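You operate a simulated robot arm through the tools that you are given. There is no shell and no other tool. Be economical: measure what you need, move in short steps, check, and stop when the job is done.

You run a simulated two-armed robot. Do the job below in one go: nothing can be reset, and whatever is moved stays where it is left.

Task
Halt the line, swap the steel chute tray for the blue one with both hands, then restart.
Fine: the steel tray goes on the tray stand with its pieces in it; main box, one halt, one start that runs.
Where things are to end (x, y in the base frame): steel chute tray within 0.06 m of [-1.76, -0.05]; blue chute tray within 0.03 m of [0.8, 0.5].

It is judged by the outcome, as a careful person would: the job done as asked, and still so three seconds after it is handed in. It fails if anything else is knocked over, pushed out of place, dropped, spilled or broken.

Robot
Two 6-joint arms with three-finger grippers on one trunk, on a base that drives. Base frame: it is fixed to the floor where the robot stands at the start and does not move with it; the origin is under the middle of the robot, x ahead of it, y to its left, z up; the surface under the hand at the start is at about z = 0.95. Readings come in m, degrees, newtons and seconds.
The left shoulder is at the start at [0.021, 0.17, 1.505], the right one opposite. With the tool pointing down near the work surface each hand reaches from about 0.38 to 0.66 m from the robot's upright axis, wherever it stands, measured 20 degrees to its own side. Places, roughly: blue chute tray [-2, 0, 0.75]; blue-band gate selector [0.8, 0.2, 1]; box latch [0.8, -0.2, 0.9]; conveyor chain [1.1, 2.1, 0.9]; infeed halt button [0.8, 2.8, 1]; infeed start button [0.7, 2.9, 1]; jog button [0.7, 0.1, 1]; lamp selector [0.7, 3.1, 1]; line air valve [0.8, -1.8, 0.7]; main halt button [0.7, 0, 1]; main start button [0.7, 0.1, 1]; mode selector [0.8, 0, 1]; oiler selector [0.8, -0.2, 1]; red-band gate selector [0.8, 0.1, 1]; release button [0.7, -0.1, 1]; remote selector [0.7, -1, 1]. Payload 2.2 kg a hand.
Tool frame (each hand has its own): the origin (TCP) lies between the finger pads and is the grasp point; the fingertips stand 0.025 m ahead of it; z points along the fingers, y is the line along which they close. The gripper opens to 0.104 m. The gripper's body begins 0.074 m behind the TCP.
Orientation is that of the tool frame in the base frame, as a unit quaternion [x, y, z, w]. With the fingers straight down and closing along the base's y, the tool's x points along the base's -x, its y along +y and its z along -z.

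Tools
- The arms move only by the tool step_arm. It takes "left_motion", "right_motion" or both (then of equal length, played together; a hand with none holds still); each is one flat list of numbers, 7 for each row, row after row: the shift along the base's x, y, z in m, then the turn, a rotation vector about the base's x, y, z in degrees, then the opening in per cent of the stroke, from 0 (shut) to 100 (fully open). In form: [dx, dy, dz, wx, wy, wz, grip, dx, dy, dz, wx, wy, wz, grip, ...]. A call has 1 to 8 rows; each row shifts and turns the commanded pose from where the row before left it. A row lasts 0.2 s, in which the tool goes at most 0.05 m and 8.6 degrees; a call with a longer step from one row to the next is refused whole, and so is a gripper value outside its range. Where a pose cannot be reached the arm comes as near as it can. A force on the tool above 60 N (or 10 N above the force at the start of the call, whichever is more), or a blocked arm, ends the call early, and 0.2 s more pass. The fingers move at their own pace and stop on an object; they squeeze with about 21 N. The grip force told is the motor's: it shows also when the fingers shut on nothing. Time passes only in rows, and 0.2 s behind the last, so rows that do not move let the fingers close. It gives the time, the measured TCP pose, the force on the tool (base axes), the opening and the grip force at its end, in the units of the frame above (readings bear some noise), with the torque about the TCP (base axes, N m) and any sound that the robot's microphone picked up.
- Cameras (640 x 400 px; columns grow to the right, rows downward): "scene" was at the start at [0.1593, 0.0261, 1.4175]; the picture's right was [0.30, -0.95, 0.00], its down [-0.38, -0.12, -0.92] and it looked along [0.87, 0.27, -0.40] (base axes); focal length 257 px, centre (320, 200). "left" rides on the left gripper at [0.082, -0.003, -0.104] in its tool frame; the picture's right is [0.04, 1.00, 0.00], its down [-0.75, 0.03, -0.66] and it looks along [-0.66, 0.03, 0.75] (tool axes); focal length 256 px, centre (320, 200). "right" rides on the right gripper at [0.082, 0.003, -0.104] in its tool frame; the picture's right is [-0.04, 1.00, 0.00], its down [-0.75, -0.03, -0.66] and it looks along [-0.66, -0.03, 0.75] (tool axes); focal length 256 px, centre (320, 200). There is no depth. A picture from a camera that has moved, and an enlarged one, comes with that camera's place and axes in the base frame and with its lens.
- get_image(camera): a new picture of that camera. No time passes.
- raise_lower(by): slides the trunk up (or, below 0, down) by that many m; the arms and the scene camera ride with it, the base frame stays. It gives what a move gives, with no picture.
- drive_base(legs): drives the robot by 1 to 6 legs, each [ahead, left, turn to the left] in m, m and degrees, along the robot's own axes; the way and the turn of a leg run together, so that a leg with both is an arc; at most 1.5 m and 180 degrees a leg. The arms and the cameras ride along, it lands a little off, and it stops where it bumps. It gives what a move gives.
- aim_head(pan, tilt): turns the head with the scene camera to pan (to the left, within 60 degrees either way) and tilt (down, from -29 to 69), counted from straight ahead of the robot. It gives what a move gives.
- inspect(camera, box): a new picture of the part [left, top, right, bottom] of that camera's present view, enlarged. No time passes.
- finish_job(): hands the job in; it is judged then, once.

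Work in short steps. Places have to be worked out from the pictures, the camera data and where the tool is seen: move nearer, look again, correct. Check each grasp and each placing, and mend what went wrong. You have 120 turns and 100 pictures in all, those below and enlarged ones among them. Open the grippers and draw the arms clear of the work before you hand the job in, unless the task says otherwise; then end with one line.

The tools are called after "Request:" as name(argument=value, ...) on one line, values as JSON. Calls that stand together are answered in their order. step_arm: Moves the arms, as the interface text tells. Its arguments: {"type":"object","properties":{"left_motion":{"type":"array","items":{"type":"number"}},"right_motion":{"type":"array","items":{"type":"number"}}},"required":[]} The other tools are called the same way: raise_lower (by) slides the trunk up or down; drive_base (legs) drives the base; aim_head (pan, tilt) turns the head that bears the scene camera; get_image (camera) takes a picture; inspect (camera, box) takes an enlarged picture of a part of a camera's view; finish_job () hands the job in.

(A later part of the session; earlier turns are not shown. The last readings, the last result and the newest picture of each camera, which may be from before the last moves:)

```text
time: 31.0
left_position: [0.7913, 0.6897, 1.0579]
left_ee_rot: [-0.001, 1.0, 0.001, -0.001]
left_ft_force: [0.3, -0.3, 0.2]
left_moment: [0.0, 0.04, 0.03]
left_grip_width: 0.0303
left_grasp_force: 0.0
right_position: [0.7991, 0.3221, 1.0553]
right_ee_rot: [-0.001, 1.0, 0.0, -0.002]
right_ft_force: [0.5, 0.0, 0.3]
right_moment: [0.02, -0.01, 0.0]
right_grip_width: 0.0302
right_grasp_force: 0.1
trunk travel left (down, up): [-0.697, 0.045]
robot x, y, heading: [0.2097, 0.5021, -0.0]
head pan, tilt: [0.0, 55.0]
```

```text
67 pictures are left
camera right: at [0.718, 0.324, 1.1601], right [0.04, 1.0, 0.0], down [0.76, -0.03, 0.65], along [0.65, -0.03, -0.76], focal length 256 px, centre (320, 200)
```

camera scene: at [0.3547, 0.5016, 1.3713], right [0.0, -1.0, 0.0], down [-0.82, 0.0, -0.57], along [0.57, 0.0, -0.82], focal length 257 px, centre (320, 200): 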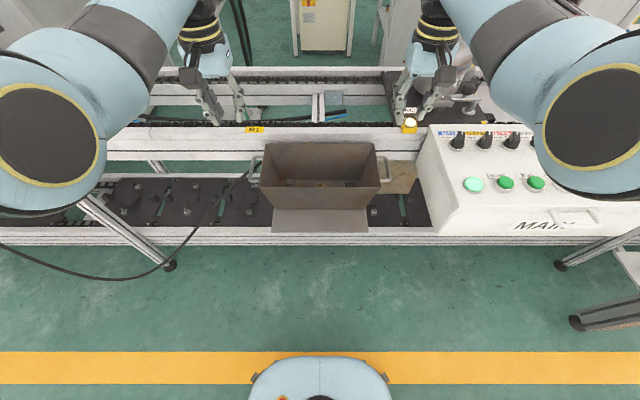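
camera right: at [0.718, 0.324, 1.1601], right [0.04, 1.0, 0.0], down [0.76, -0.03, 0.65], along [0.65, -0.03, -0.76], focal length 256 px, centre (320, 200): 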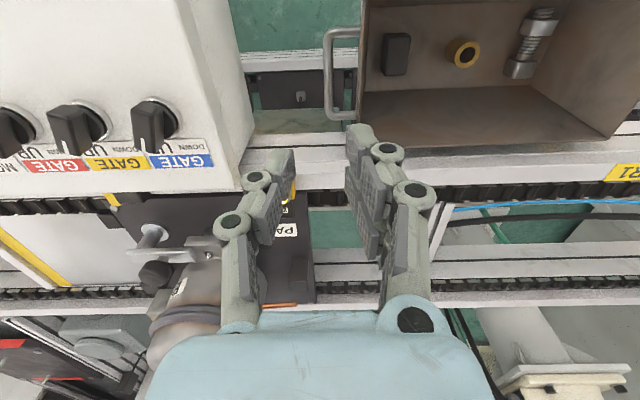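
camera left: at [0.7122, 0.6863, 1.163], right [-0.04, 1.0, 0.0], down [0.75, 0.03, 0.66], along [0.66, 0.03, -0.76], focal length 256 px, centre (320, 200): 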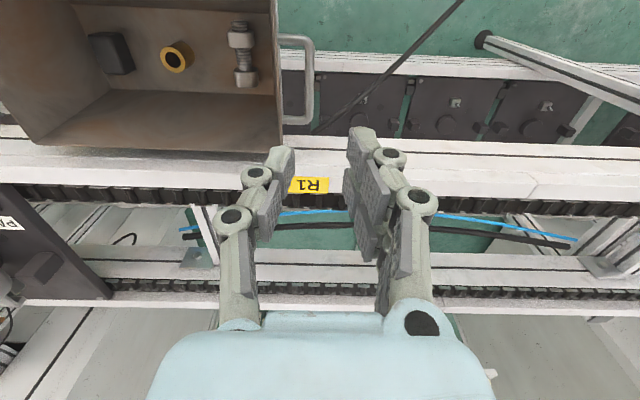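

Bars refined: left y≈0.679, right y≈0.330, x≈0.795. Lower until tips hover just above the bars, then look.

Request:
step_arm(left_motion=[0.005, -0.007, -0.04, 0, 0, 0, 29, 0, 0, -0.04, 0, 0, 0, 29, 0, 0, -0.04, 0, 0, 0, 29, 0, 0, 0, 0, 0, 0, 29], right_motion=[-0.003, 0.005, -0.04, 0, 0, 0, 29, 0, 0, -0.04, 0, 0, 0, 29, 0, 0, -0.04, 0, 0, 0, 29, 0, 0, 0, 0, 0, 0, 29])

Request:
inspect(camera="scene", box=[200, 90, 440, 240])

Request:
get_image(camera="left")

Request:
get_image(camera="right")

```text
time: 32.0
left_position: [0.7886, 0.6827, 0.9446]
left_ee_rot: [-0.001, 1.0, -0.001, 0.001]
left_ft_force: [0.2, -0.7, -0.1]
left_moment: [0.01, -0.05, 0.0]
left_grip_width: 0.0302
left_grasp_force: 0.2
left hand out of reach, approached as far as the arm can: row 3
right_position: [0.7884, 0.3258, 0.9414]
right_ee_rot: [0.0, 1.0, 0.0, 0.001]
right_ft_force: [-0.5, 0.5, -0.3]
right_moment: [0.0, -0.01, 0.0]
right_grip_width: 0.03
right_grasp_force: 0.1
right hand out of reach, approached as far as the arm can: row 3
trunk travel left (down, up): [-0.697, 0.045]
robot x, y, heading: [0.2098, 0.5018, 0.2]
head pan, tilt: [0.0, 55.0]
```

```text
2.67 times, centred on (320, 165) of scene
camera zoom: at [0.353, 0.5014, 1.3715], right [0.0, -1.0, 0.0], down [-0.82, 0.0, -0.57], along [0.57, 0.0, -0.82], focal length 685 px, centre (320, 293)
```

zoom: 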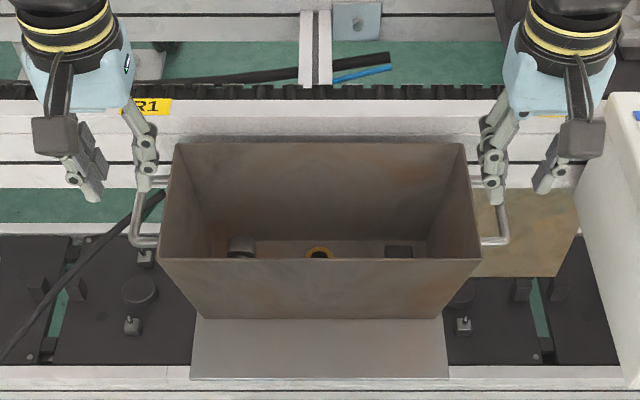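

```text
65 pictures are left
camera left: at [0.7101, 0.6801, 1.0487], right [-0.04, 1.0, 0.0], down [0.75, 0.03, 0.66], along [0.66, 0.03, -0.75], focal length 256 px, centre (320, 200)
```

left: 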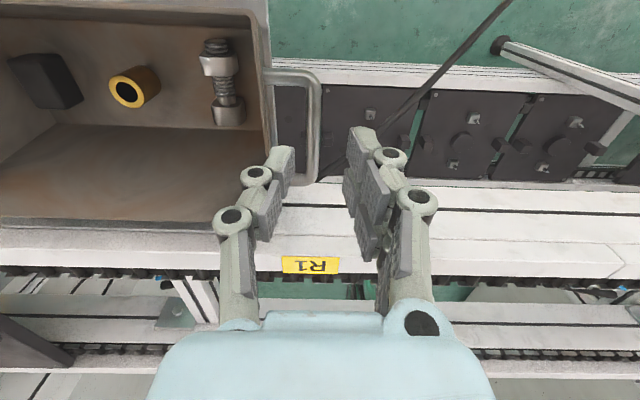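

```text
64 pictures are left
camera right: at [0.7077, 0.3283, 1.0454], right [0.04, 1.0, 0.0], down [0.75, -0.03, 0.66], along [0.66, -0.03, -0.75], focal length 256 px, centre (320, 200)
```

right: 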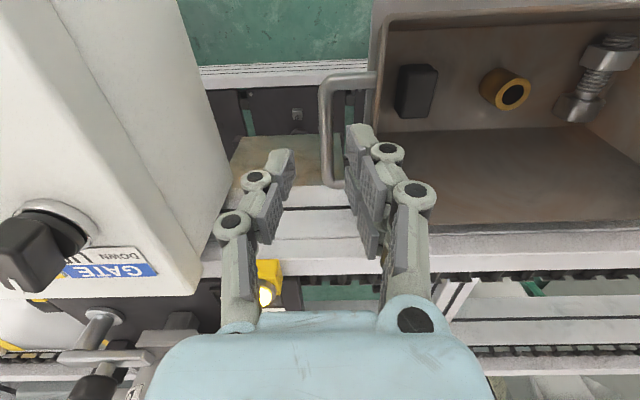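

Reach runs out at this trunk height. I raise the hands 12 cm and lower the trunk 15 cm, keeping tips above the tray.

Request:
step_arm(left_motion=[0, 0, 0.04, 0, 0, 0, 29, 0, 0, 0.045, 0, 0, 0, 29, 0, 0, 0.045, 0, 0, 0, 29, 0, 0, 0, 0, 0, 0, 29], right_motion=[0, 0, 0.04, 0, 0, 0, 29, 0, 0, 0.045, 0, 0, 0, 29, 0, 0, 0.045, 0, 0, 0, 29, 0, 0, 0, 0, 0, 0, 29])

Request:
raise_lower(by=-0.14)

```text
time: 33.0
left_position: [0.793, 0.6845, 1.0736]
left_ee_rot: [-0.002, 1.0, 0.0, -0.001]
left_ft_force: [0.1, 0.6, -0.4]
left_moment: [0.0, 0.0, 0.03]
left_grip_width: 0.0303
left_grasp_force: 0.1
right_position: [0.8403, 0.3326, 1.045]
right_ee_rot: [0.0, 1.0, 0.0, -0.002]
right_ft_force: [-0.2, 0.7, 0.1]
right_moment: [0.01, -0.03, 0.03]
right_grip_width: 0.0303
right_grasp_force: 0.1
right hand out of reach, approached as far as the arm can: row 1, 2, 3
trunk travel left (down, up): [-0.697, 0.045]
robot x, y, heading: [0.2087, 0.5026, 0.1]
head pan, tilt: [0.0, 55.0]
```

```text
time: 34.6
left_position: [0.7921, 0.6831, 0.9347]
left_ee_rot: [-0.001, 1.0, 0.0, -0.001]
left_ft_force: [-0.4, 0.4, 0.5]
left_moment: [0.0, 0.0, -0.02]
left_grip_width: 0.0301
left_grasp_force: 0.0
right_position: [0.8396, 0.3311, 0.9037]
right_ee_rot: [-0.001, 1.0, -0.001, -0.005]
right_ft_force: [-2.4, -2.9, 3.1]
right_moment: [0.07, 0.04, 0.05]
right_grip_width: 0.0307
right_grasp_force: 0.1
trunk travel left (down, up): [-0.557, 0.185]
robot x, y, heading: [0.2077, 0.5032, 0.1]
head pan, tilt: [0.0, 55.0]
```

The right arm drifted outward (its solver stuck at a limit) and touches lightly at x=0.84. I lift it straight off and look.

Request:
step_arm(right_motion=[0, 0, 0.02, 0, 0, 0, 29, 0, 0, 0.02, 0, 0, 0, 29, 0, 0, 0, 0, 0, 0, 29])

Request:
get_image(camera="scene")

```text
time: 35.5
left_position: [0.7938, 0.6833, 0.9337]
left_ee_rot: [0.0, 1.0, 0.0, 0.0]
left_ft_force: [0.3, 0.2, 0.0]
left_moment: [-0.01, -0.01, 0.03]
left_grip_width: 0.03
left_grasp_force: 0.0
right_position: [0.8535, 0.3325, 0.9383]
right_ee_rot: [-0.001, 1.0, -0.002, -0.007]
right_ft_force: [-0.3, -0.3, -0.2]
right_moment: [0.03, -0.03, 0.02]
right_grip_width: 0.0302
right_grasp_force: 0.0
right hand out of reach, approached as far as the arm can: row 1, 2
trunk travel left (down, up): [-0.557, 0.185]
robot x, y, heading: [0.2093, 0.5041, 0.2]
head pan, tilt: [0.0, 55.0]
```

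```text
63 pictures are left
camera scene: at [0.3554, 0.5016, 1.2308], right [0.0, -1.0, 0.0], down [-0.82, 0.0, -0.57], along [0.57, 0.0, -0.82], focal length 257 px, centre (320, 200)
```

scene: 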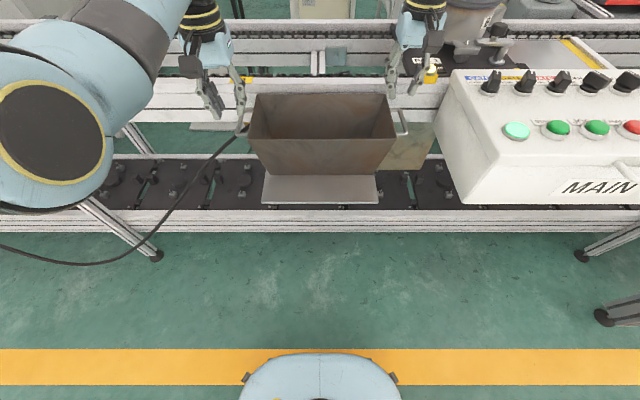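

The right arm's elbow flipped at full stretch. I raise the trunk, back off into free space and unflip it there.

Request:
raise_lower(by=0.16)

Request:
drive_base(legs=[[-0.4, 0, 0]])

Request:
step_arm(right_motion=[0, -0.04, 0.03, 0, 0, 0, 29, 0, -0.04, 0.03, 0, 0, 0, 29, 0, -0.04, 0.02, 0, 0, 0, 29, 0, -0.04, 0, 0, 0, 0, 29, 0, 0, 0, 0, 0, 0, 29])

Request:
aim_head(pan=-30, tilt=10)

Request:
get_image(camera="scene")

```text
time: 37.3
left_position: [0.793, 0.6831, 1.092]
left_ee_rot: [-0.001, 1.0, 0.0, -0.001]
left_ft_force: [-0.5, -0.2, 0.6]
left_moment: [0.05, 0.02, 0.01]
left_grip_width: 0.0302
left_grasp_force: 0.1
right_position: [0.8531, 0.333, 1.0973]
right_ee_rot: [0.0, 1.0, -0.001, -0.005]
right_ft_force: [-0.2, 0.1, 0.0]
right_moment: [-0.02, -0.01, 0.01]
right_grip_width: 0.0301
right_grasp_force: 0.0
trunk travel left (down, up): [-0.717, 0.025]
robot x, y, heading: [0.2125, 0.5047, -0.0]
head pan, tilt: [0.0, 55.0]
```

```text
time: 39.8
left_position: [0.3944, 0.6853, 1.094]
left_ee_rot: [-0.004, 1.0, 0.0, 0.0]
left_ft_force: [0.7, -0.1, 0.5]
left_moment: [0.0, 0.01, -0.03]
left_grip_width: 0.0303
left_grasp_force: 0.1
right_position: [0.4567, 0.3355, 1.098]
right_ee_rot: [-0.004, 1.0, -0.001, -0.005]
right_ft_force: [-0.3, 0.1, 0.2]
right_moment: [0.0, -0.04, 0.02]
right_grip_width: 0.0301
right_grasp_force: 0.0
trunk travel left (down, up): [-0.717, 0.025]
robot x, y, heading: [-0.1879, 0.5023, 0.5]
head pan, tilt: [0.0, 55.0]
```

```text
time: 41.0
left_position: [0.3943, 0.6871, 1.0926]
left_ee_rot: [-0.004, 1.0, -0.001, 0.0]
left_ft_force: [0.6, 0.0, -0.7]
left_moment: [-0.01, -0.02, 0.01]
left_grip_width: 0.03
left_grasp_force: 0.0
right_position: [0.4761, 0.177, 1.174]
right_ee_rot: [-0.005, 1.0, -0.001, -0.005]
right_ft_force: [-0.5, 0.0, 0.8]
right_moment: [-0.02, 0.02, 0.01]
right_grip_width: 0.0301
right_grasp_force: 0.1
right hand out of reach, approached as far as the arm can: row 1, 2
trunk travel left (down, up): [-0.717, 0.025]
robot x, y, heading: [-0.1883, 0.5029, 0.6]
head pan, tilt: [0.0, 55.0]
```

```text
time: 42.1
left_position: [0.395, 0.6854, 1.0926]
left_ee_rot: [-0.004, 1.0, 0.001, -0.001]
left_ft_force: [-1.0, -0.1, -0.3]
left_moment: [0.04, -0.06, 0.0]
left_grip_width: 0.0302
left_grasp_force: 0.1
right_position: [0.4764, 0.1762, 1.1744]
right_ee_rot: [-0.004, 1.0, -0.001, -0.005]
right_ft_force: [-0.9, 0.3, -0.2]
right_moment: [0.03, 0.01, -0.04]
right_grip_width: 0.0306
right_grasp_force: 0.1
trunk travel left (down, up): [-0.717, 0.025]
robot x, y, heading: [-0.1893, 0.5025, 0.7]
head pan, tilt: [-30.0, 10.0]
```

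```text
62 pictures are left
camera scene: at [-0.0341, 0.4541, 1.4597], right [-0.49, -0.87, 0.0], down [-0.15, 0.09, -0.98], along [0.86, -0.48, -0.17], focal length 257 px, centre (320, 200)
```

scene: 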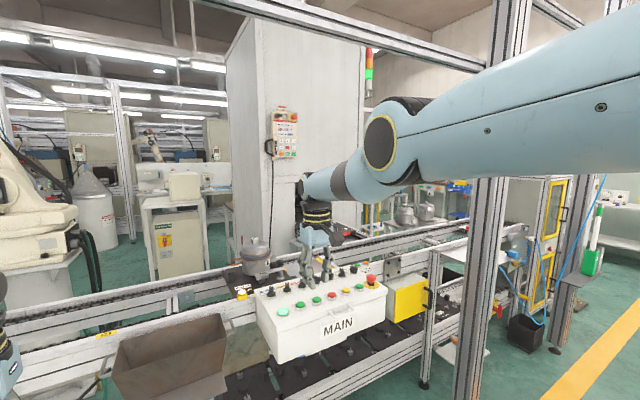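

Reachable again. Draw the right hand in to the mirrored tuck pose.

Request:
step_arm(right_motion=[-0.04, -0.01, 0, 0, 0, 0, 29, -0.04, -0.02, 0, 0, 0, 0, 29, -0.04, 0, -0.02, 0, 0, 0, 29, -0.02, 0, -0.02, 0, 0, 0, 29, 0, 0, 0, 0, 0, 0, 29])

Request:
get_image(camera="scene")

```text
time: 43.3
left_position: [0.394, 0.6841, 1.0931]
left_ee_rot: [-0.005, 1.0, 0.0, 0.0]
left_ft_force: [-1.3, 0.0, 0.0]
left_moment: [-0.01, -0.01, 0.02]
left_grip_width: 0.0302
left_grasp_force: 0.1
right_position: [0.4495, 0.1317, 1.1079]
right_ee_rot: [-0.005, 1.0, 0.0, -0.006]
right_ft_force: [0.6, -0.6, 0.7]
right_moment: [-0.01, 0.02, 0.01]
right_grip_width: 0.0301
right_grasp_force: 0.0
right hand out of reach, approached as far as the arm can: row 1, 2, 3, 4
trunk travel left (down, up): [-0.717, 0.025]
robot x, y, heading: [-0.1874, 0.4983, 0.6]
head pan, tilt: [-30.0, 10.0]
```

```text
61 pictures are left
camera scene: at [-0.0343, 0.4539, 1.4598], right [-0.49, -0.87, 0.0], down [-0.15, 0.09, -0.98], along [0.86, -0.48, -0.17], focal length 257 px, centre (320, 200)
```

scene: 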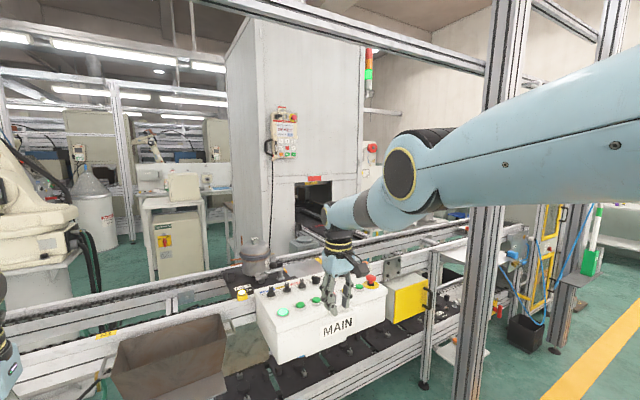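

Still stuck straight. I stretch it out past full reach outboard/up (as worked before), then draw in.

Request:
step_arm(right_motion=[0.045, -0.01, 0.015, 0, 0, 0, 29, 0.045, -0.01, 0.015, 0, 0, 0, 29, 0.045, -0.01, 0.015, 0, 0, 0, 29, 0.03, -0.03, 0.015, 0, 0, 0, 29, 0.02, -0.04, 0, 0, 0, 0, 29, 0, -0.04, 0, 0, 0, 0, 29, 0, 0, 0, 0, 0, 0, 29])

Request:
step_arm(right_motion=[-0.04, 0, 0, 0, 0, 0, 29, -0.04, 0, 0, 0, 0, 0, 29, -0.04, 0, 0, 0, 0, 0, 29, -0.03, 0, 0, 0, 0, 0, 29, 0, 0, 0, 0, 0, 0, 29])

```text
time: 44.9
left_position: [0.3941, 0.6847, 1.094]
left_ee_rot: [-0.004, 1.0, -0.001, -0.001]
left_ft_force: [-0.2, 0.1, -0.4]
left_moment: [-0.01, 0.02, -0.04]
left_grip_width: 0.03
left_grasp_force: 0.0
right_position: [0.4534, 0.0563, 1.1923]
right_ee_rot: [-0.006, 1.0, 0.0, -0.005]
right_ft_force: [-0.6, 0.4, 0.8]
right_moment: [-0.01, 0.03, 0.0]
right_grip_width: 0.0304
right_grasp_force: 0.0
right hand out of reach, approached as far as the arm can: row 1, 2, 3, 4, 5, 6
trunk travel left (down, up): [-0.717, 0.025]
robot x, y, heading: [-0.1864, 0.4977, 0.7]
head pan, tilt: [-30.0, 10.0]
```

```text
time: 46.1
left_position: [0.3949, 0.6848, 1.0927]
left_ee_rot: [-0.005, 1.0, 0.0, -0.001]
left_ft_force: [0.4, 0.1, -0.9]
left_moment: [-0.01, 0.01, 0.01]
left_grip_width: 0.0304
left_grasp_force: 0.1
right_position: [0.3049, 0.0512, 1.183]
right_ee_rot: [-0.004, 1.0, 0.0, -0.003]
right_ft_force: [-0.1, 0.1, 0.2]
right_moment: [-0.01, 0.01, 0.02]
right_grip_width: 0.0305
right_grasp_force: 0.1
right hand out of reach, approached as far as the arm can: row 4
trunk travel left (down, up): [-0.717, 0.025]
robot x, y, heading: [-0.1869, 0.5, 0.7]
head pan, tilt: [-30.0, 10.0]
```

It's free now. Bring it inboard and forward and check reach.

Request:
step_arm(right_motion=[0.02, 0.03, -0.01, 0, 0, 0, 29, 0.02, 0.03, -0.01, 0, 0, 0, 29, 0, 0, 0, 0, 0, 0, 29])

Request:
get_image(camera="scene")

```text
time: 46.9
left_position: [0.3933, 0.6835, 1.0936]
left_ee_rot: [-0.005, 1.0, 0.001, 0.0]
left_ft_force: [0.1, 0.2, 0.8]
left_moment: [0.04, 0.0, 0.02]
left_grip_width: 0.0301
left_grasp_force: 0.0
right_position: [0.344, 0.1105, 1.1643]
right_ee_rot: [-0.004, 1.0, 0.0, -0.005]
right_ft_force: [-0.5, 0.0, -0.7]
right_moment: [0.05, -0.04, -0.01]
right_grip_width: 0.0304
right_grasp_force: 0.1
trunk travel left (down, up): [-0.717, 0.025]
robot x, y, heading: [-0.1863, 0.5015, 0.5]
head pan, tilt: [-30.0, 10.0]
```

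```text
60 pictures are left
camera scene: at [-0.0353, 0.4525, 1.4598], right [-0.49, -0.87, 0.0], down [-0.15, 0.09, -0.98], along [0.86, -0.48, -0.17], focal length 257 px, centre (320, 200)
```

scene: 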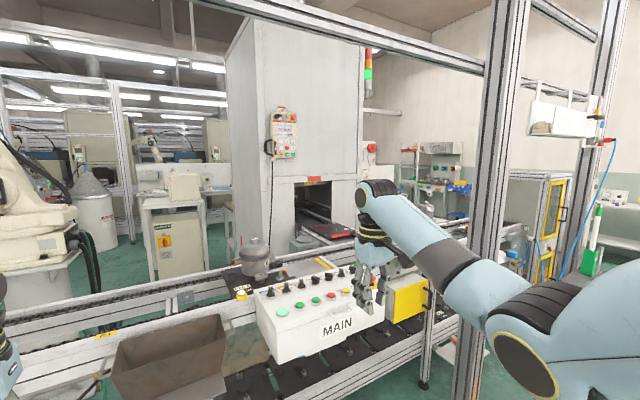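

The elbow is back in its normal pose. From now on I keep the hands well inside full reach. Bring both to 0.53 m ahead, ±0.178 m lateral.

Request:
step_arm(left_motion=[-0.02, 0, 0, 0, 0, 0, 29, -0.02, 0, 0, 0, 0, 0, 29, -0.01, 0, 0, 0, 0, 0, 29, 0, 0, 0, 0, 0, 0, 29, 0, 0, 0, 0, 0, 0, 29, 0, 0, 0, 0, 0, 0, 29, 0, 0, 0, 0, 0, 0, 29], right_motion=[0, 0.036, -0.012, 0, 0, 0, 29, 0, 0.036, -0.012, 0, 0, 0, 29, 0, 0.036, -0.012, 0, 0, 0, 29, 0, 0.036, -0.012, 0, 0, 0, 29, 0, 0.036, -0.012, 0, 0, 0, 29, 0, 0.036, -0.011, 0, 0, 0, 29, 0, 0, 0, 0, 0, 0, 29])

```text
time: 48.5
left_position: [0.3441, 0.6847, 1.0934]
left_ee_rot: [-0.004, 1.0, 0.001, 0.0]
left_ft_force: [-0.8, -0.7, -0.2]
left_moment: [0.03, 0.01, 0.02]
left_grip_width: 0.0304
left_grasp_force: 0.1
right_position: [0.3474, 0.326, 1.0923]
right_ee_rot: [-0.004, 1.0, -0.001, -0.005]
right_ft_force: [0.7, -0.4, 0.1]
right_moment: [0.03, -0.05, -0.01]
right_grip_width: 0.0301
right_grasp_force: 0.0
trunk travel left (down, up): [-0.717, 0.025]
robot x, y, heading: [-0.1877, 0.5043, 0.4]
head pan, tilt: [-30.0, 10.0]
```

Good and symmetric. Drive ahead 0.447 m with a small heading fix, then look.

Request:
drive_base(legs=[[0.447, 0, -0.4]])

Request:
raise_lower(by=-0.13)

Request:
get_image(camera="left")

Request:
get_image(camera="right")

```text
time: 51.2
left_position: [0.7999, 0.6844, 1.0929]
left_ee_rot: [0.0, 1.0, 0.0, -0.001]
left_ft_force: [0.1, 0.5, 0.1]
left_moment: [0.02, 0.0, 0.01]
left_grip_width: 0.0301
left_grasp_force: 0.1
right_position: [0.8, 0.3259, 1.0923]
right_ee_rot: [0.0, 1.0, -0.001, -0.004]
right_ft_force: [-0.2, -0.1, -0.6]
right_moment: [-0.03, 0.03, 0.03]
right_grip_width: 0.0302
right_grasp_force: 0.1
trunk travel left (down, up): [-0.717, 0.025]
robot x, y, heading: [0.2679, 0.5052, 0.2]
head pan, tilt: [-30.0, 10.0]
```

```text
time: 52.8
left_position: [0.8011, 0.6827, 0.9637]
left_ee_rot: [-0.001, 1.0, 0.0, 0.0]
left_ft_force: [0.2, -0.4, 0.0]
left_moment: [-0.01, -0.03, 0.0]
left_grip_width: 0.03
left_grasp_force: 0.1
right_position: [0.7997, 0.3259, 0.9636]
right_ee_rot: [0.0, 1.0, -0.001, -0.004]
right_ft_force: [-0.9, 0.6, 0.3]
right_moment: [0.0, 0.02, 0.02]
right_grip_width: 0.0302
right_grasp_force: 0.1
trunk travel left (down, up): [-0.587, 0.155]
robot x, y, heading: [0.2665, 0.505, 0.1]
head pan, tilt: [-30.0, 10.0]
```

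```text
59 pictures are left
camera left: at [0.7206, 0.6809, 1.0682], right [-0.04, 1.0, 0.0], down [0.75, 0.03, 0.66], along [0.66, 0.03, -0.75], focal length 256 px, centre (320, 200)
```

left: 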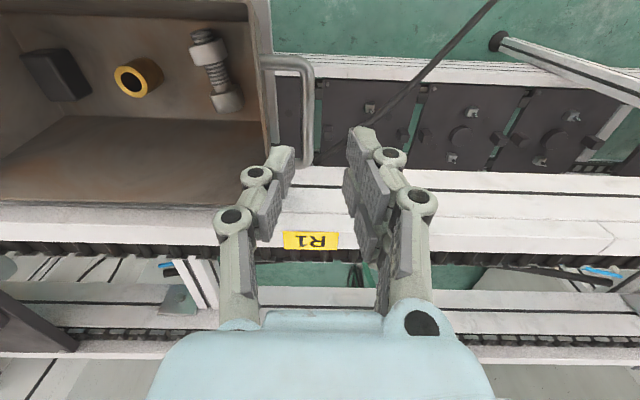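

```text
58 pictures are left
camera right: at [0.719, 0.3281, 1.067], right [0.04, 1.0, 0.0], down [0.76, -0.03, 0.65], along [0.65, -0.03, -0.76], focal length 256 px, centre (320, 200)
```

right: 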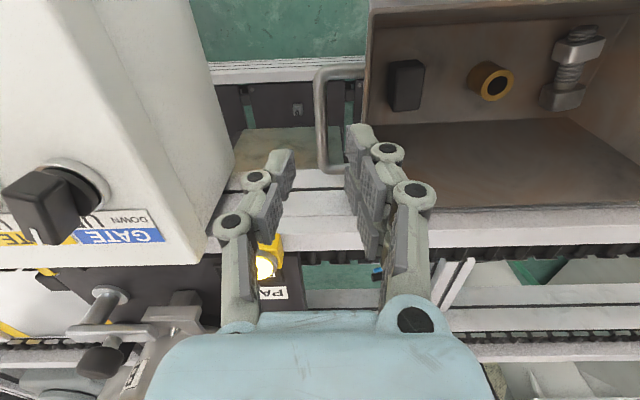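

Bars now read y≈0.676 and 0.323. Correct laterally and descend to just above bar height.

Request:
step_arm(left_motion=[-0.002, -0.004, -0.015, 0, 0, 0, 29, 0, 0, -0.025, 0, 0, 0, 29, 0, 0, -0.01, 0, 0, 0, 29, 0, 0, 0, 0, 0, 0, 29], right_motion=[-0.001, -0.005, -0.015, 0, 0, 0, 29, 0, 0, -0.025, 0, 0, 0, 29, 0, 0, -0.01, 0, 0, 0, 29, 0, 0, 0, 0, 0, 0, 29])

Request:
get_image(camera="left")

Request:
get_image(camera="right")

Request:
aim_head(pan=0, tilt=50)

Request:
get_image(camera="scene")

```text
time: 53.8
left_position: [0.7978, 0.6802, 0.9122]
left_ee_rot: [-0.001, 1.0, 0.0, -0.001]
left_ft_force: [0.4, 0.3, -0.1]
left_moment: [0.01, 0.02, -0.02]
left_grip_width: 0.0303
left_grasp_force: 0.0
right_position: [0.7997, 0.3195, 0.9123]
right_ee_rot: [-0.001, 1.0, 0.0, -0.006]
right_ft_force: [-0.1, 0.1, -0.2]
right_moment: [-0.01, 0.02, 0.07]
right_grip_width: 0.0298
right_grasp_force: 0.1
trunk travel left (down, up): [-0.587, 0.155]
robot x, y, heading: [0.2672, 0.5045, 0.2]
head pan, tilt: [-30.0, 10.0]
```

```text
57 pictures are left
camera left: at [0.7184, 0.6772, 1.0173], right [-0.04, 1.0, 0.0], down [0.75, 0.03, 0.66], along [0.66, 0.03, -0.76], focal length 256 px, centre (320, 200)
```

left: 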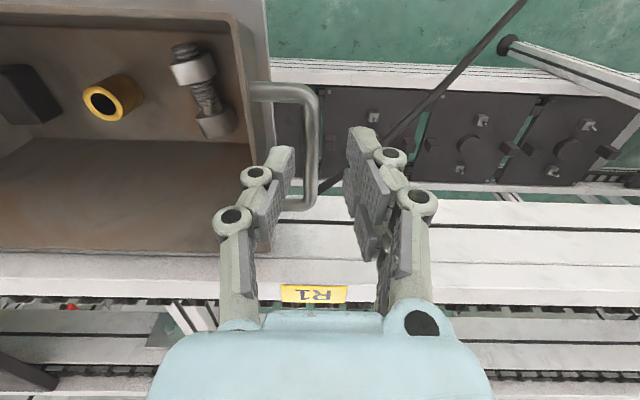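

```text
56 pictures are left
camera right: at [0.7187, 0.323, 1.0161], right [0.04, 1.0, 0.0], down [0.76, -0.03, 0.65], along [0.65, -0.03, -0.76], focal length 256 px, centre (320, 200)
```

right: 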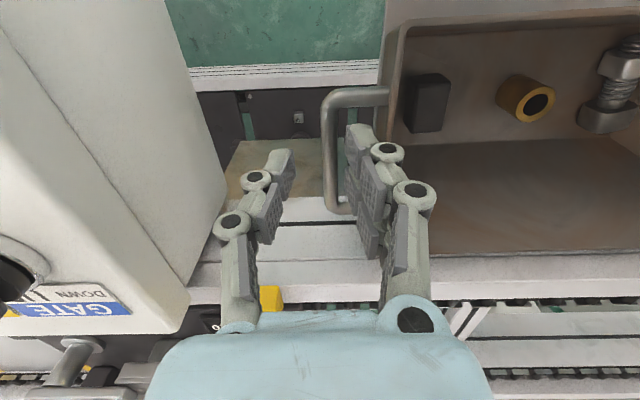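

```text
time: 54.9
left_position: [0.7987, 0.68, 0.912]
left_ee_rot: [-0.002, 1.0, 0.0, 0.0]
left_ft_force: [-1.0, 0.4, -0.2]
left_moment: [0.03, -0.02, 0.0]
left_grip_width: 0.0301
left_grasp_force: 0.0
right_position: [0.7994, 0.3208, 0.9118]
right_ee_rot: [-0.001, 1.0, -0.001, -0.005]
right_ft_force: [-0.7, -0.5, 0.0]
right_moment: [-0.02, 0.02, 0.0]
right_grip_width: 0.0302
right_grasp_force: 0.1
trunk travel left (down, up): [-0.587, 0.155]
robot x, y, heading: [0.2684, 0.5062, 0.1]
head pan, tilt: [0.0, 50.0]
```

```text
55 pictures are left
camera scene: at [0.4166, 0.5018, 1.2676], right [0.0, -1.0, 0.0], down [-0.77, 0.0, -0.64], along [0.64, 0.0, -0.77], focal length 257 px, centre (320, 200)
```

scene: 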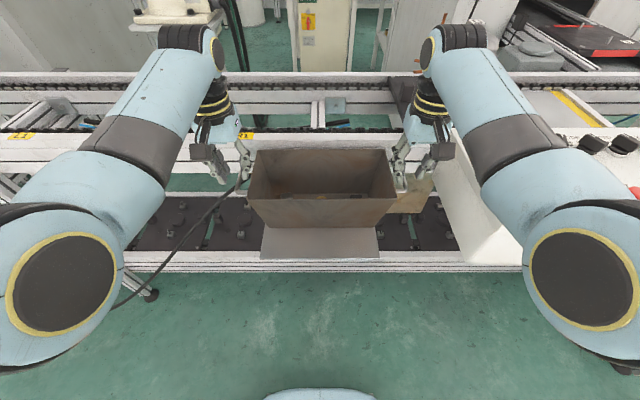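

Inner fingers line up with the gaps on both sides. Descend the last 31 mm.

Request:
step_arm(left_motion=[0, 0, -0.01, 0, 0, 0, 29, 0, 0, -0.01, 0, 0, 0, 29, 0, 0, -0.011, 0, 0, 0, 29], right_motion=[0, 0, -0.01, 0, 0, 0, 29, 0, 0, -0.01, 0, 0, 0, 29, 0, 0, -0.011, 0, 0, 0, 29])

Request:
get_image(camera="left")

Request:
get_image(camera="right")

```text
time: 55.7
left_position: [0.7977, 0.6816, 0.8827]
left_ee_rot: [-0.001, 1.0, 0.001, 0.003]
left_ft_force: [1.6, 11.0, 8.0]
left_moment: [-0.43, 0.05, 0.0]
left_grip_width: 0.0283
left_grasp_force: 0.0
right_position: [0.7984, 0.3189, 0.8838]
right_ee_rot: [-0.001, 1.0, -0.002, -0.003]
right_ft_force: [-0.2, -12.5, 10.7]
right_moment: [0.56, 0.05, 0.05]
right_grip_width: 0.0258
right_grasp_force: 0.0
trunk travel left (down, up): [-0.587, 0.155]
robot x, y, heading: [0.2664, 0.5017, -0.0]
head pan, tilt: [0.0, 50.0]
```

```text
54 pictures are left
camera left: at [0.7182, 0.6781, 0.9882], right [-0.04, 1.0, 0.0], down [0.75, 0.03, 0.66], along [0.66, 0.03, -0.75], focal length 256 px, centre (320, 200)
```

left: 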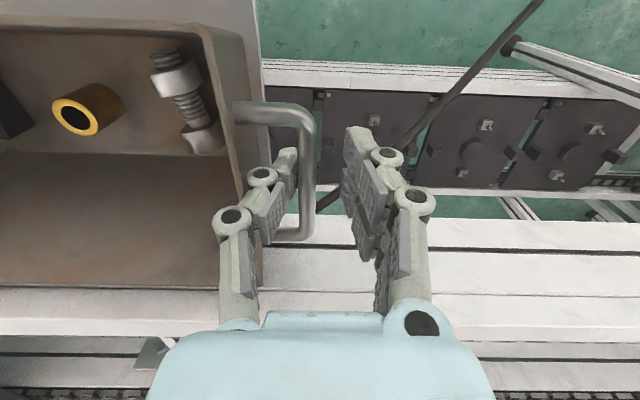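

```text
53 pictures are left
camera right: at [0.7176, 0.3218, 0.9865], right [0.04, 1.0, 0.0], down [0.76, -0.03, 0.65], along [0.65, -0.03, -0.76], focal length 256 px, centre (320, 200)
```

right: 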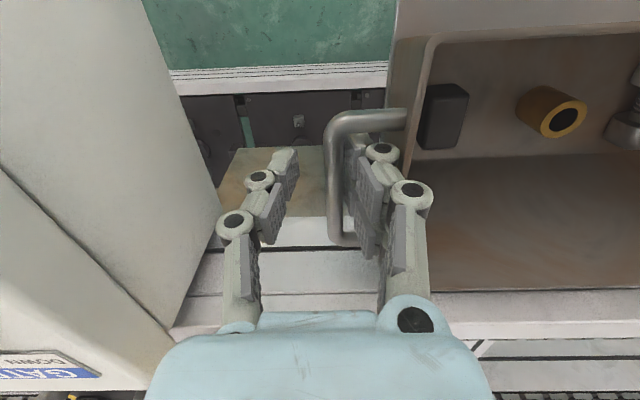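

Inner fingers sit between bar and wall, lightly wedged on the wall equally on both sides. Close both grippers to pull them off the wall onto the bars.

Request:
step_arm(left_motion=[0, 0, 0, 0, 0, 0, 15, 0, 0, 0, 0, 0, 0, 0, 0, 0, 0, 0, 0, 0, 0, 0, 0, 0, 0, 0, 0, 0], right_motion=[0, 0, 0, 0, 0, 0, 15, 0, 0, 0, 0, 0, 0, 0, 0, 0, 0, 0, 0, 0, 0, 0, 0, 0, 0, 0, 0, 0])

```text
time: 56.7
left_position: [0.7991, 0.6753, 0.8817]
left_ee_rot: [0.0, 1.0, -0.006, -0.001]
left_ft_force: [3.0, -37.3, -0.3]
left_moment: [-0.59, 0.06, -0.18]
left_grip_width: 0.006
left_grasp_force: 21.3
right_position: [0.7987, 0.327, 0.8805]
right_ee_rot: [-0.003, 1.0, 0.006, -0.006]
right_ft_force: [-2.8, 37.1, -2.4]
right_moment: [1.32, -0.01, 1.04]
right_grip_width: 0.0023
right_grasp_force: 20.7
trunk travel left (down, up): [-0.587, 0.155]
robot x, y, heading: [0.2648, 0.5023, 0.1]
head pan, tilt: [0.0, 50.0]
```

Grip widths are small and hands are pulled inward; look at both grips.

Request:
get_image(camera="left")

Request:
get_image(camera="right")

Request:
inspect(camera="scene", box=[180, 90, 460, 265])

```text
52 pictures are left
camera left: at [0.7189, 0.6735, 0.9867], right [-0.04, 1.0, -0.01], down [0.76, 0.04, 0.65], along [0.65, 0.02, -0.76], focal length 256 px, centre (320, 200)
```

left: 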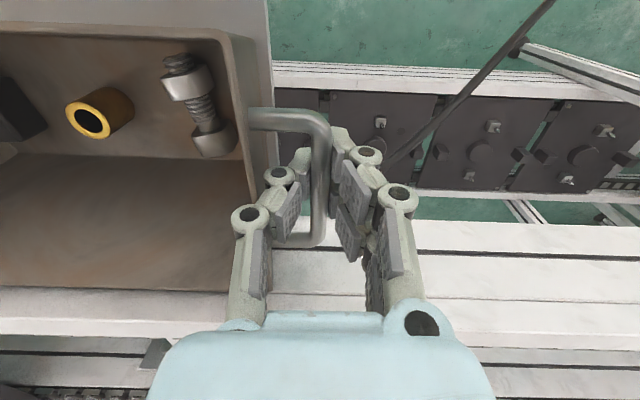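

```text
51 pictures are left
camera right: at [0.7183, 0.3275, 0.985], right [0.03, 1.0, 0.01], down [0.76, -0.03, 0.65], along [0.65, -0.01, -0.76], focal length 256 px, centre (320, 200)
```

right: 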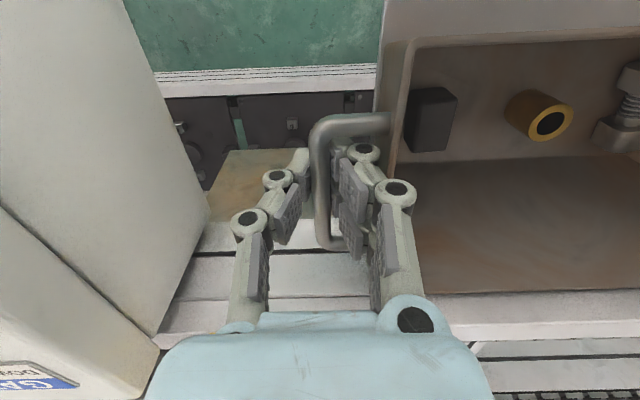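

```text
2.29 times, centred on (320, 178) of scene
camera zoom: at [0.4173, 0.5019, 1.2674], right [0.0, -1.0, 0.0], down [-0.77, 0.0, -0.64], along [0.64, 0.0, -0.77], focal length 587 px, centre (320, 251)
```

zoom: 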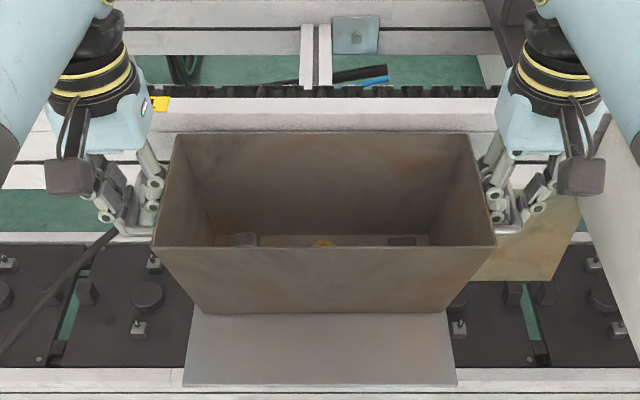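

Both bars are between the pads; the hands are off-centre outward. Shift each inward to relieve the side load.

Request:
step_arm(left_motion=[0, -0.004, 0, 0, 0, 0, 0, 0, -0.003, 0, 0, 0, 0, 0, 0, 0, 0, 0, 0, 0, 0], right_motion=[0, 0.004, 0, 0, 0, 0, 0, 0, 0.003, 0, 0, 0, 0, 0, 0, 0, 0, 0, 0, 0, 0])

```text
time: 57.5
left_position: [0.8003, 0.6751, 0.8809]
left_ee_rot: [-0.001, 1.0, 0.002, -0.001]
left_ft_force: [2.1, -3.8, -2.1]
left_moment: [-1.56, -0.63, -0.66]
left_grip_width: 0.0057
left_grasp_force: 21.2
right_position: [0.7993, 0.3261, 0.8807]
right_ee_rot: [-0.001, 1.0, -0.001, -0.005]
right_ft_force: [-1.5, 3.8, 0.0]
right_moment: [3.34, 0.67, 1.25]
right_grip_width: 0.0059
right_grasp_force: 20.7
trunk travel left (down, up): [-0.587, 0.155]
robot x, y, heading: [0.2687, 0.504, 0.0]
head pan, tilt: [0.0, 50.0]
```

Side load is gone. Test lift of 3 cm with both hands.

Request:
step_arm(left_motion=[0, 0, 0.01, 0, 0, 0, 0, 0, 0, 0.01, 0, 0, 0, 0, 0, 0, 0.01, 0, 0, 0, 0, 0, 0, 0, 0, 0, 0, 0], right_motion=[0, 0, 0.01, 0, 0, 0, 0, 0, 0, 0.01, 0, 0, 0, 0, 0, 0, 0.01, 0, 0, 0, 0, 0, 0, 0, 0, 0, 0, 0])

Request:
inspect(camera="scene", box=[180, 90, 460, 265])

```text
time: 58.5
left_position: [0.7982, 0.674, 0.9109]
left_ee_rot: [-0.001, 1.0, 0.001, 0.0]
left_ft_force: [5.3, 7.6, -11.2]
left_moment: [-1.48, 0.53, -0.26]
left_grip_width: 0.006
left_grasp_force: 21.1
right_position: [0.8013, 0.3267, 0.9109]
right_ee_rot: [-0.001, 1.0, -0.001, -0.006]
right_ft_force: [-5.8, -8.1, 0.9]
right_moment: [3.63, -0.42, 2.19]
right_grip_width: 0.0062
right_grasp_force: 20.6
trunk travel left (down, up): [-0.587, 0.155]
robot x, y, heading: [0.27, 0.5039, 0.1]
head pan, tilt: [0.0, 50.0]
```

```text
2.29 times, centred on (320, 178) of scene
camera zoom: at [0.4175, 0.5018, 1.2674], right [0.0, -1.0, 0.0], down [-0.77, 0.0, -0.64], along [0.64, 0.0, -0.77], focal length 587 px, centre (320, 251)
```

zoom: 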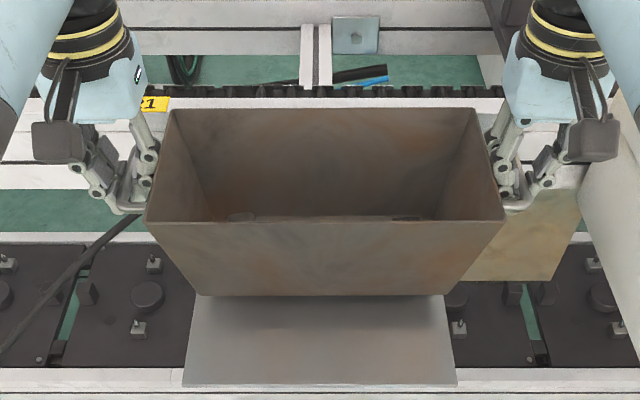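

The tray lifts cleanly (about 1.1 kg); the sheet below is a fixed ramp. Raise with the trunk, then back straight away from the line.

Request:
raise_lower(by=0.1)

Request:
drive_base(legs=[[-0.3, 0, 0], [-0.4, 0, 0]])

Request:
get_image(camera="scene")

```text
time: 59.8
left_position: [0.7991, 0.6739, 1.0104]
left_ee_rot: [-0.002, 1.0, 0.001, -0.001]
left_ft_force: [2.2, 25.5, -10.8]
left_moment: [-1.63, -0.3, -0.55]
left_grip_width: 0.0062
left_grasp_force: 21.2
right_position: [0.7987, 0.3268, 1.0113]
right_ee_rot: [-0.001, 1.0, -0.002, -0.006]
right_ft_force: [-2.7, -25.2, 0.1]
right_moment: [3.73, 0.33, 1.61]
right_grip_width: 0.006
right_grasp_force: 20.9
trunk travel left (down, up): [-0.687, 0.055]
robot x, y, heading: [0.2678, 0.5018, 0.1]
head pan, tilt: [0.0, 50.0]
```

```text
time: 64.0
left_position: [0.0911, 0.6745, 1.0109]
left_ee_rot: [0.001, 1.0, 0.002, -0.001]
left_ft_force: [2.6, 29.6, -10.7]
left_moment: [-1.71, -0.13, -0.61]
left_grip_width: 0.0062
left_grasp_force: 20.8
right_position: [0.0885, 0.3265, 1.0113]
right_ee_rot: [0.002, 1.0, -0.001, -0.005]
right_ft_force: [-2.7, -29.8, 0.7]
right_moment: [3.57, 0.19, 1.53]
right_grip_width: 0.006
right_grasp_force: 20.8
trunk travel left (down, up): [-0.687, 0.055]
robot x, y, heading: [-0.4422, 0.5044, -0.1]
head pan, tilt: [0.0, 50.0]
```

```text
48 pictures are left
camera scene: at [-0.2926, 0.5024, 1.3678], right [0.0, -1.0, 0.0], down [-0.77, 0.0, -0.64], along [0.64, 0.0, -0.77], focal length 257 px, centre (320, 200)
```

scene: 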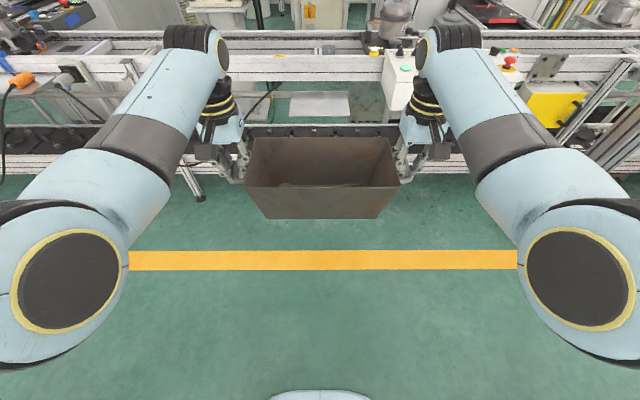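

Held level. The hands squeeze inward slightly (30 N), so I ease them 2 mm apart, then turn toward the stand and look.

Request:
step_arm(left_motion=[0, 0.002, 0, 0, 0, 0, 0, 0, 0, 0, 0, 0, 0, 0], right_motion=[0, -0.002, 0, 0, 0, 0, 0, 0, 0, 0, 0, 0, 0, 0])

Request:
drive_base(legs=[[0, 0, 90], [0, 0, 90]])

Request:
aim_head(pan=0, tilt=30)

Request:
get_image(camera="scene")

```text
time: 64.6
left_position: [0.0894, 0.6755, 1.0103]
left_ee_rot: [0.002, 1.0, 0.0, -0.001]
left_ft_force: [2.2, -8.5, -8.1]
left_moment: [-1.38, 0.02, -0.38]
left_grip_width: 0.0058
left_grasp_force: 20.5
right_position: [0.0888, 0.3261, 1.012]
right_ee_rot: [0.001, 1.0, 0.001, -0.006]
right_ft_force: [-2.3, 8.1, -1.0]
right_moment: [2.78, 0.05, 1.33]
right_grip_width: 0.0059
right_grasp_force: 20.8
trunk travel left (down, up): [-0.687, 0.055]
robot x, y, heading: [-0.4409, 0.5062, -0.2]
head pan, tilt: [0.0, 50.0]
```

```text
time: 72.6
left_position: [-0.974, 0.3414, 1.0099]
left_ee_rot: [1.0, -0.008, 0.0, 0.0]
left_ft_force: [0.1, 20.9, -8.2]
left_moment: [1.31, -0.1, -0.37]
left_grip_width: 0.0058
left_grasp_force: 21.2
right_position: [-0.9692, 0.6881, 1.0103]
right_ee_rot: [1.0, -0.007, 0.005, 0.002]
right_ft_force: [0.9, -21.1, -1.1]
right_moment: [-2.61, 0.01, 0.5]
right_grip_width: 0.0015
right_grasp_force: 20.9
trunk travel left (down, up): [-0.687, 0.055]
robot x, y, heading: [-0.4405, 0.5033, 179.1]
head pan, tilt: [0.0, 50.0]
```

```text
time: 73.4
left_position: [-0.9746, 0.3402, 1.01]
left_ee_rot: [1.0, -0.008, 0.001, 0.0]
left_ft_force: [-0.2, -1.7, -9.8]
left_moment: [1.41, 0.15, -0.53]
left_grip_width: 0.0058
left_grasp_force: 21.6
right_position: [-0.9678, 0.6896, 1.0111]
right_ee_rot: [1.0, -0.007, 0.006, 0.003]
right_ft_force: [0.7, 2.4, -0.6]
right_moment: [-2.94, -0.18, 0.63]
right_grip_width: 0.0058
right_grasp_force: 21.1
trunk travel left (down, up): [-0.687, 0.055]
robot x, y, heading: [-0.4433, 0.5041, 178.9]
head pan, tilt: [0.0, 30.0]
```

```text
47 pictures are left
camera scene: at [-0.6025, 0.5052, 1.3972], right [0.01, 1.0, 0.0], down [0.5, -0.01, -0.87], along [-0.86, 0.01, -0.5], focal length 257 px, centre (320, 200)
```

scene: 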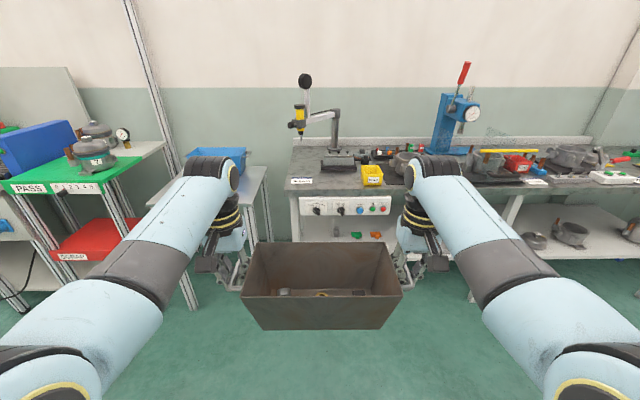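

I see the tray stand with the blue tray ahead-left, next to the PASS cart. I shift to line up (y≈-0.05) and look again.

Request:
drive_base(legs=[[0.0, 0.55, 1.0], [0.25, 0, 0]])

Request:
get_image(camera="scene")

```text
time: 78.0
left_position: [-1.2277, -0.2168, 1.0094]
left_ee_rot: [1.0, -0.004, 0.002, 0.0]
left_ft_force: [-0.4, 1.9, -9.9]
left_moment: [1.41, 0.03, -0.49]
left_grip_width: 0.0061
left_grasp_force: 20.8
right_position: [-1.2248, 0.131, 1.0104]
right_ee_rot: [1.0, -0.002, 0.005, 0.002]
right_ft_force: [0.0, -1.8, -1.9]
right_moment: [-2.74, -0.18, 0.65]
right_grip_width: 0.0061
right_grasp_force: 20.8
trunk travel left (down, up): [-0.687, 0.055]
robot x, y, heading: [-0.6955, -0.0474, 179.9]
head pan, tilt: [0.0, 30.0]
```

```text
46 pictures are left
camera scene: at [-0.8572, -0.0491, 1.3972], right [0.01, 1.0, 0.0], down [0.5, 0.0, -0.87], along [-0.87, 0.01, -0.5], focal length 257 px, centre (320, 200)
```

scene: 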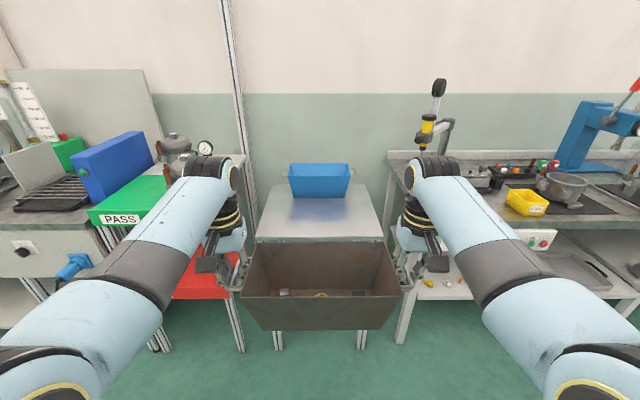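

I zoom on the stand to size it and locate the blue tray.

Request:
inspect(camera="scene", box=[220, 140, 420, 265])

```text
3.20 times, centred on (320, 202) of scene
camera zoom: at [-0.8572, -0.0491, 1.3972], right [0.01, 1.0, 0.0], down [0.5, 0.0, -0.87], along [-0.87, 0.01, -0.5], focal length 822 px, centre (320, 192)
```

zoom: 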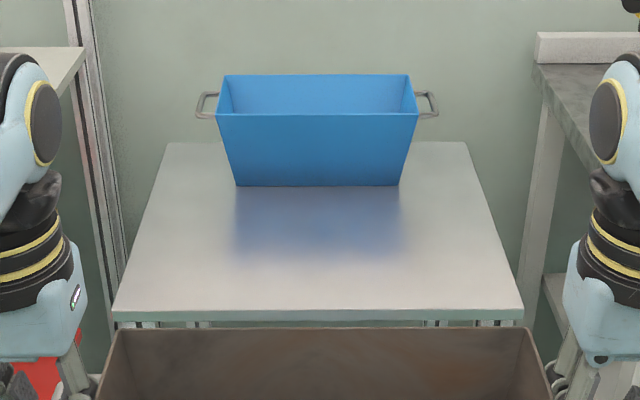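

Stand estimate: x −2.04…−1.61, y −0.29…0.19, top z≈0.81; blue handles at about x −1.97, z 0.91. I advance so the steel handles sit at x≈−1.75 over the front half of the stand.

Request:
drive_base(legs=[[0.35, 0, 0]])

Request:
get_image(camera="scene")

Request:
get_image(camera="left")

```text
time: 80.3
left_position: [-1.5718, -0.2136, 1.0101]
left_ee_rot: [1.0, -0.004, 0.002, 0.0]
left_ft_force: [-0.4, -3.8, -8.9]
left_moment: [1.42, -0.09, -0.51]
left_grip_width: 0.0061
left_grasp_force: 21.0
right_position: [-1.5699, 0.1328, 1.0103]
right_ee_rot: [1.0, -0.002, 0.006, 0.003]
right_ft_force: [0.2, 4.0, -1.4]
right_moment: [-2.76, 0.03, 0.72]
right_grip_width: 0.0061
right_grasp_force: 21.1
trunk travel left (down, up): [-0.687, 0.055]
robot x, y, heading: [-1.0411, -0.0471, 179.7]
head pan, tilt: [0.0, 30.0]
```

```text
44 pictures are left
camera scene: at [-1.2026, -0.0468, 1.3972], right [0.01, 1.0, 0.0], down [0.5, 0.0, -0.87], along [-0.87, 0.01, -0.5], focal length 257 px, centre (320, 200)
```

scene: 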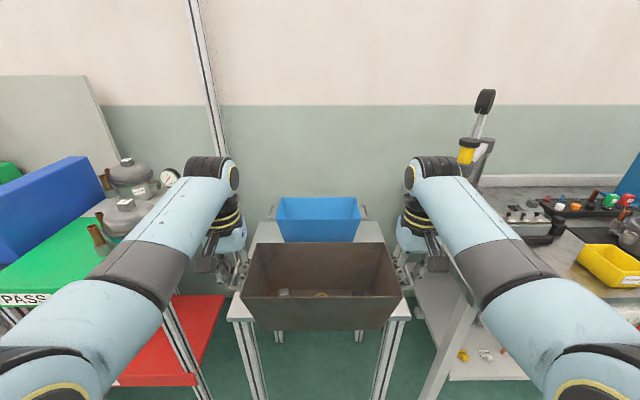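

```text
43 pictures are left
camera left: at [-1.4897, -0.2108, 1.1156], right [0.03, -1.0, 0.0], down [-0.76, -0.02, 0.65], along [-0.65, -0.02, -0.76], focal length 256 px, centre (320, 200)
```

left: 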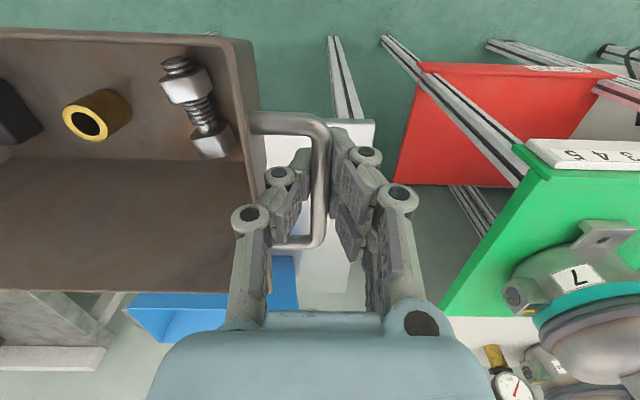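

Measurements agree (stand corner (−1.62, −0.28), z≈0.81). Advance the last bit so the handles sit at x≈−1.745.

Request:
drive_base(legs=[[0.175, 0.0, 0.2]])

Request:
aim_head(pan=0, tilt=45)

Request:
get_image(camera="scene")

```text
time: 81.8
left_position: [-1.7504, -0.2126, 1.0093]
left_ee_rot: [1.0, -0.003, 0.003, -0.001]
left_ft_force: [-0.5, -5.6, -8.6]
left_moment: [1.44, -0.08, -0.48]
left_grip_width: 0.006
left_grasp_force: 21.4
right_position: [-1.7473, 0.135, 1.0103]
right_ee_rot: [1.0, -0.002, 0.006, 0.002]
right_ft_force: [0.4, 4.6, -1.3]
right_moment: [-2.67, -0.03, 0.76]
right_grip_width: 0.0063
right_grasp_force: 20.9
trunk travel left (down, up): [-0.687, 0.055]
robot x, y, heading: [-1.2187, -0.0426, 179.5]
head pan, tilt: [0.0, 30.0]
```

```text
time: 82.5
left_position: [-1.7487, -0.2143, 1.0093]
left_ee_rot: [1.0, -0.002, 0.002, 0.0]
left_ft_force: [0.4, -4.5, -8.7]
left_moment: [1.51, 0.14, -0.52]
left_grip_width: 0.006
left_grasp_force: 21.1
right_position: [-1.7473, 0.1337, 1.0102]
right_ee_rot: [1.0, -0.002, 0.006, 0.002]
right_ft_force: [0.0, 3.7, -2.6]
right_moment: [-2.61, -0.22, 0.87]
right_grip_width: 0.006
right_grasp_force: 20.5
trunk travel left (down, up): [-0.687, 0.055]
robot x, y, heading: [-1.2196, -0.0438, 179.7]
head pan, tilt: [0.0, 45.0]
```

```text
42 pictures are left
camera scene: at [-1.3699, -0.0461, 1.3747], right [0.01, 1.0, 0.0], down [0.71, 0.0, -0.71], along [-0.71, 0.0, -0.71], focal length 257 px, centre (320, 200)
```

scene: 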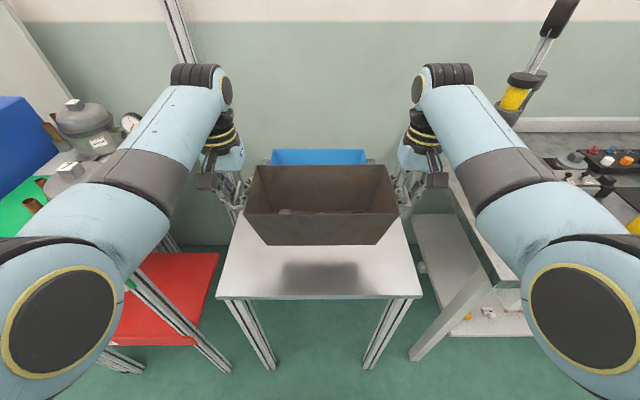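

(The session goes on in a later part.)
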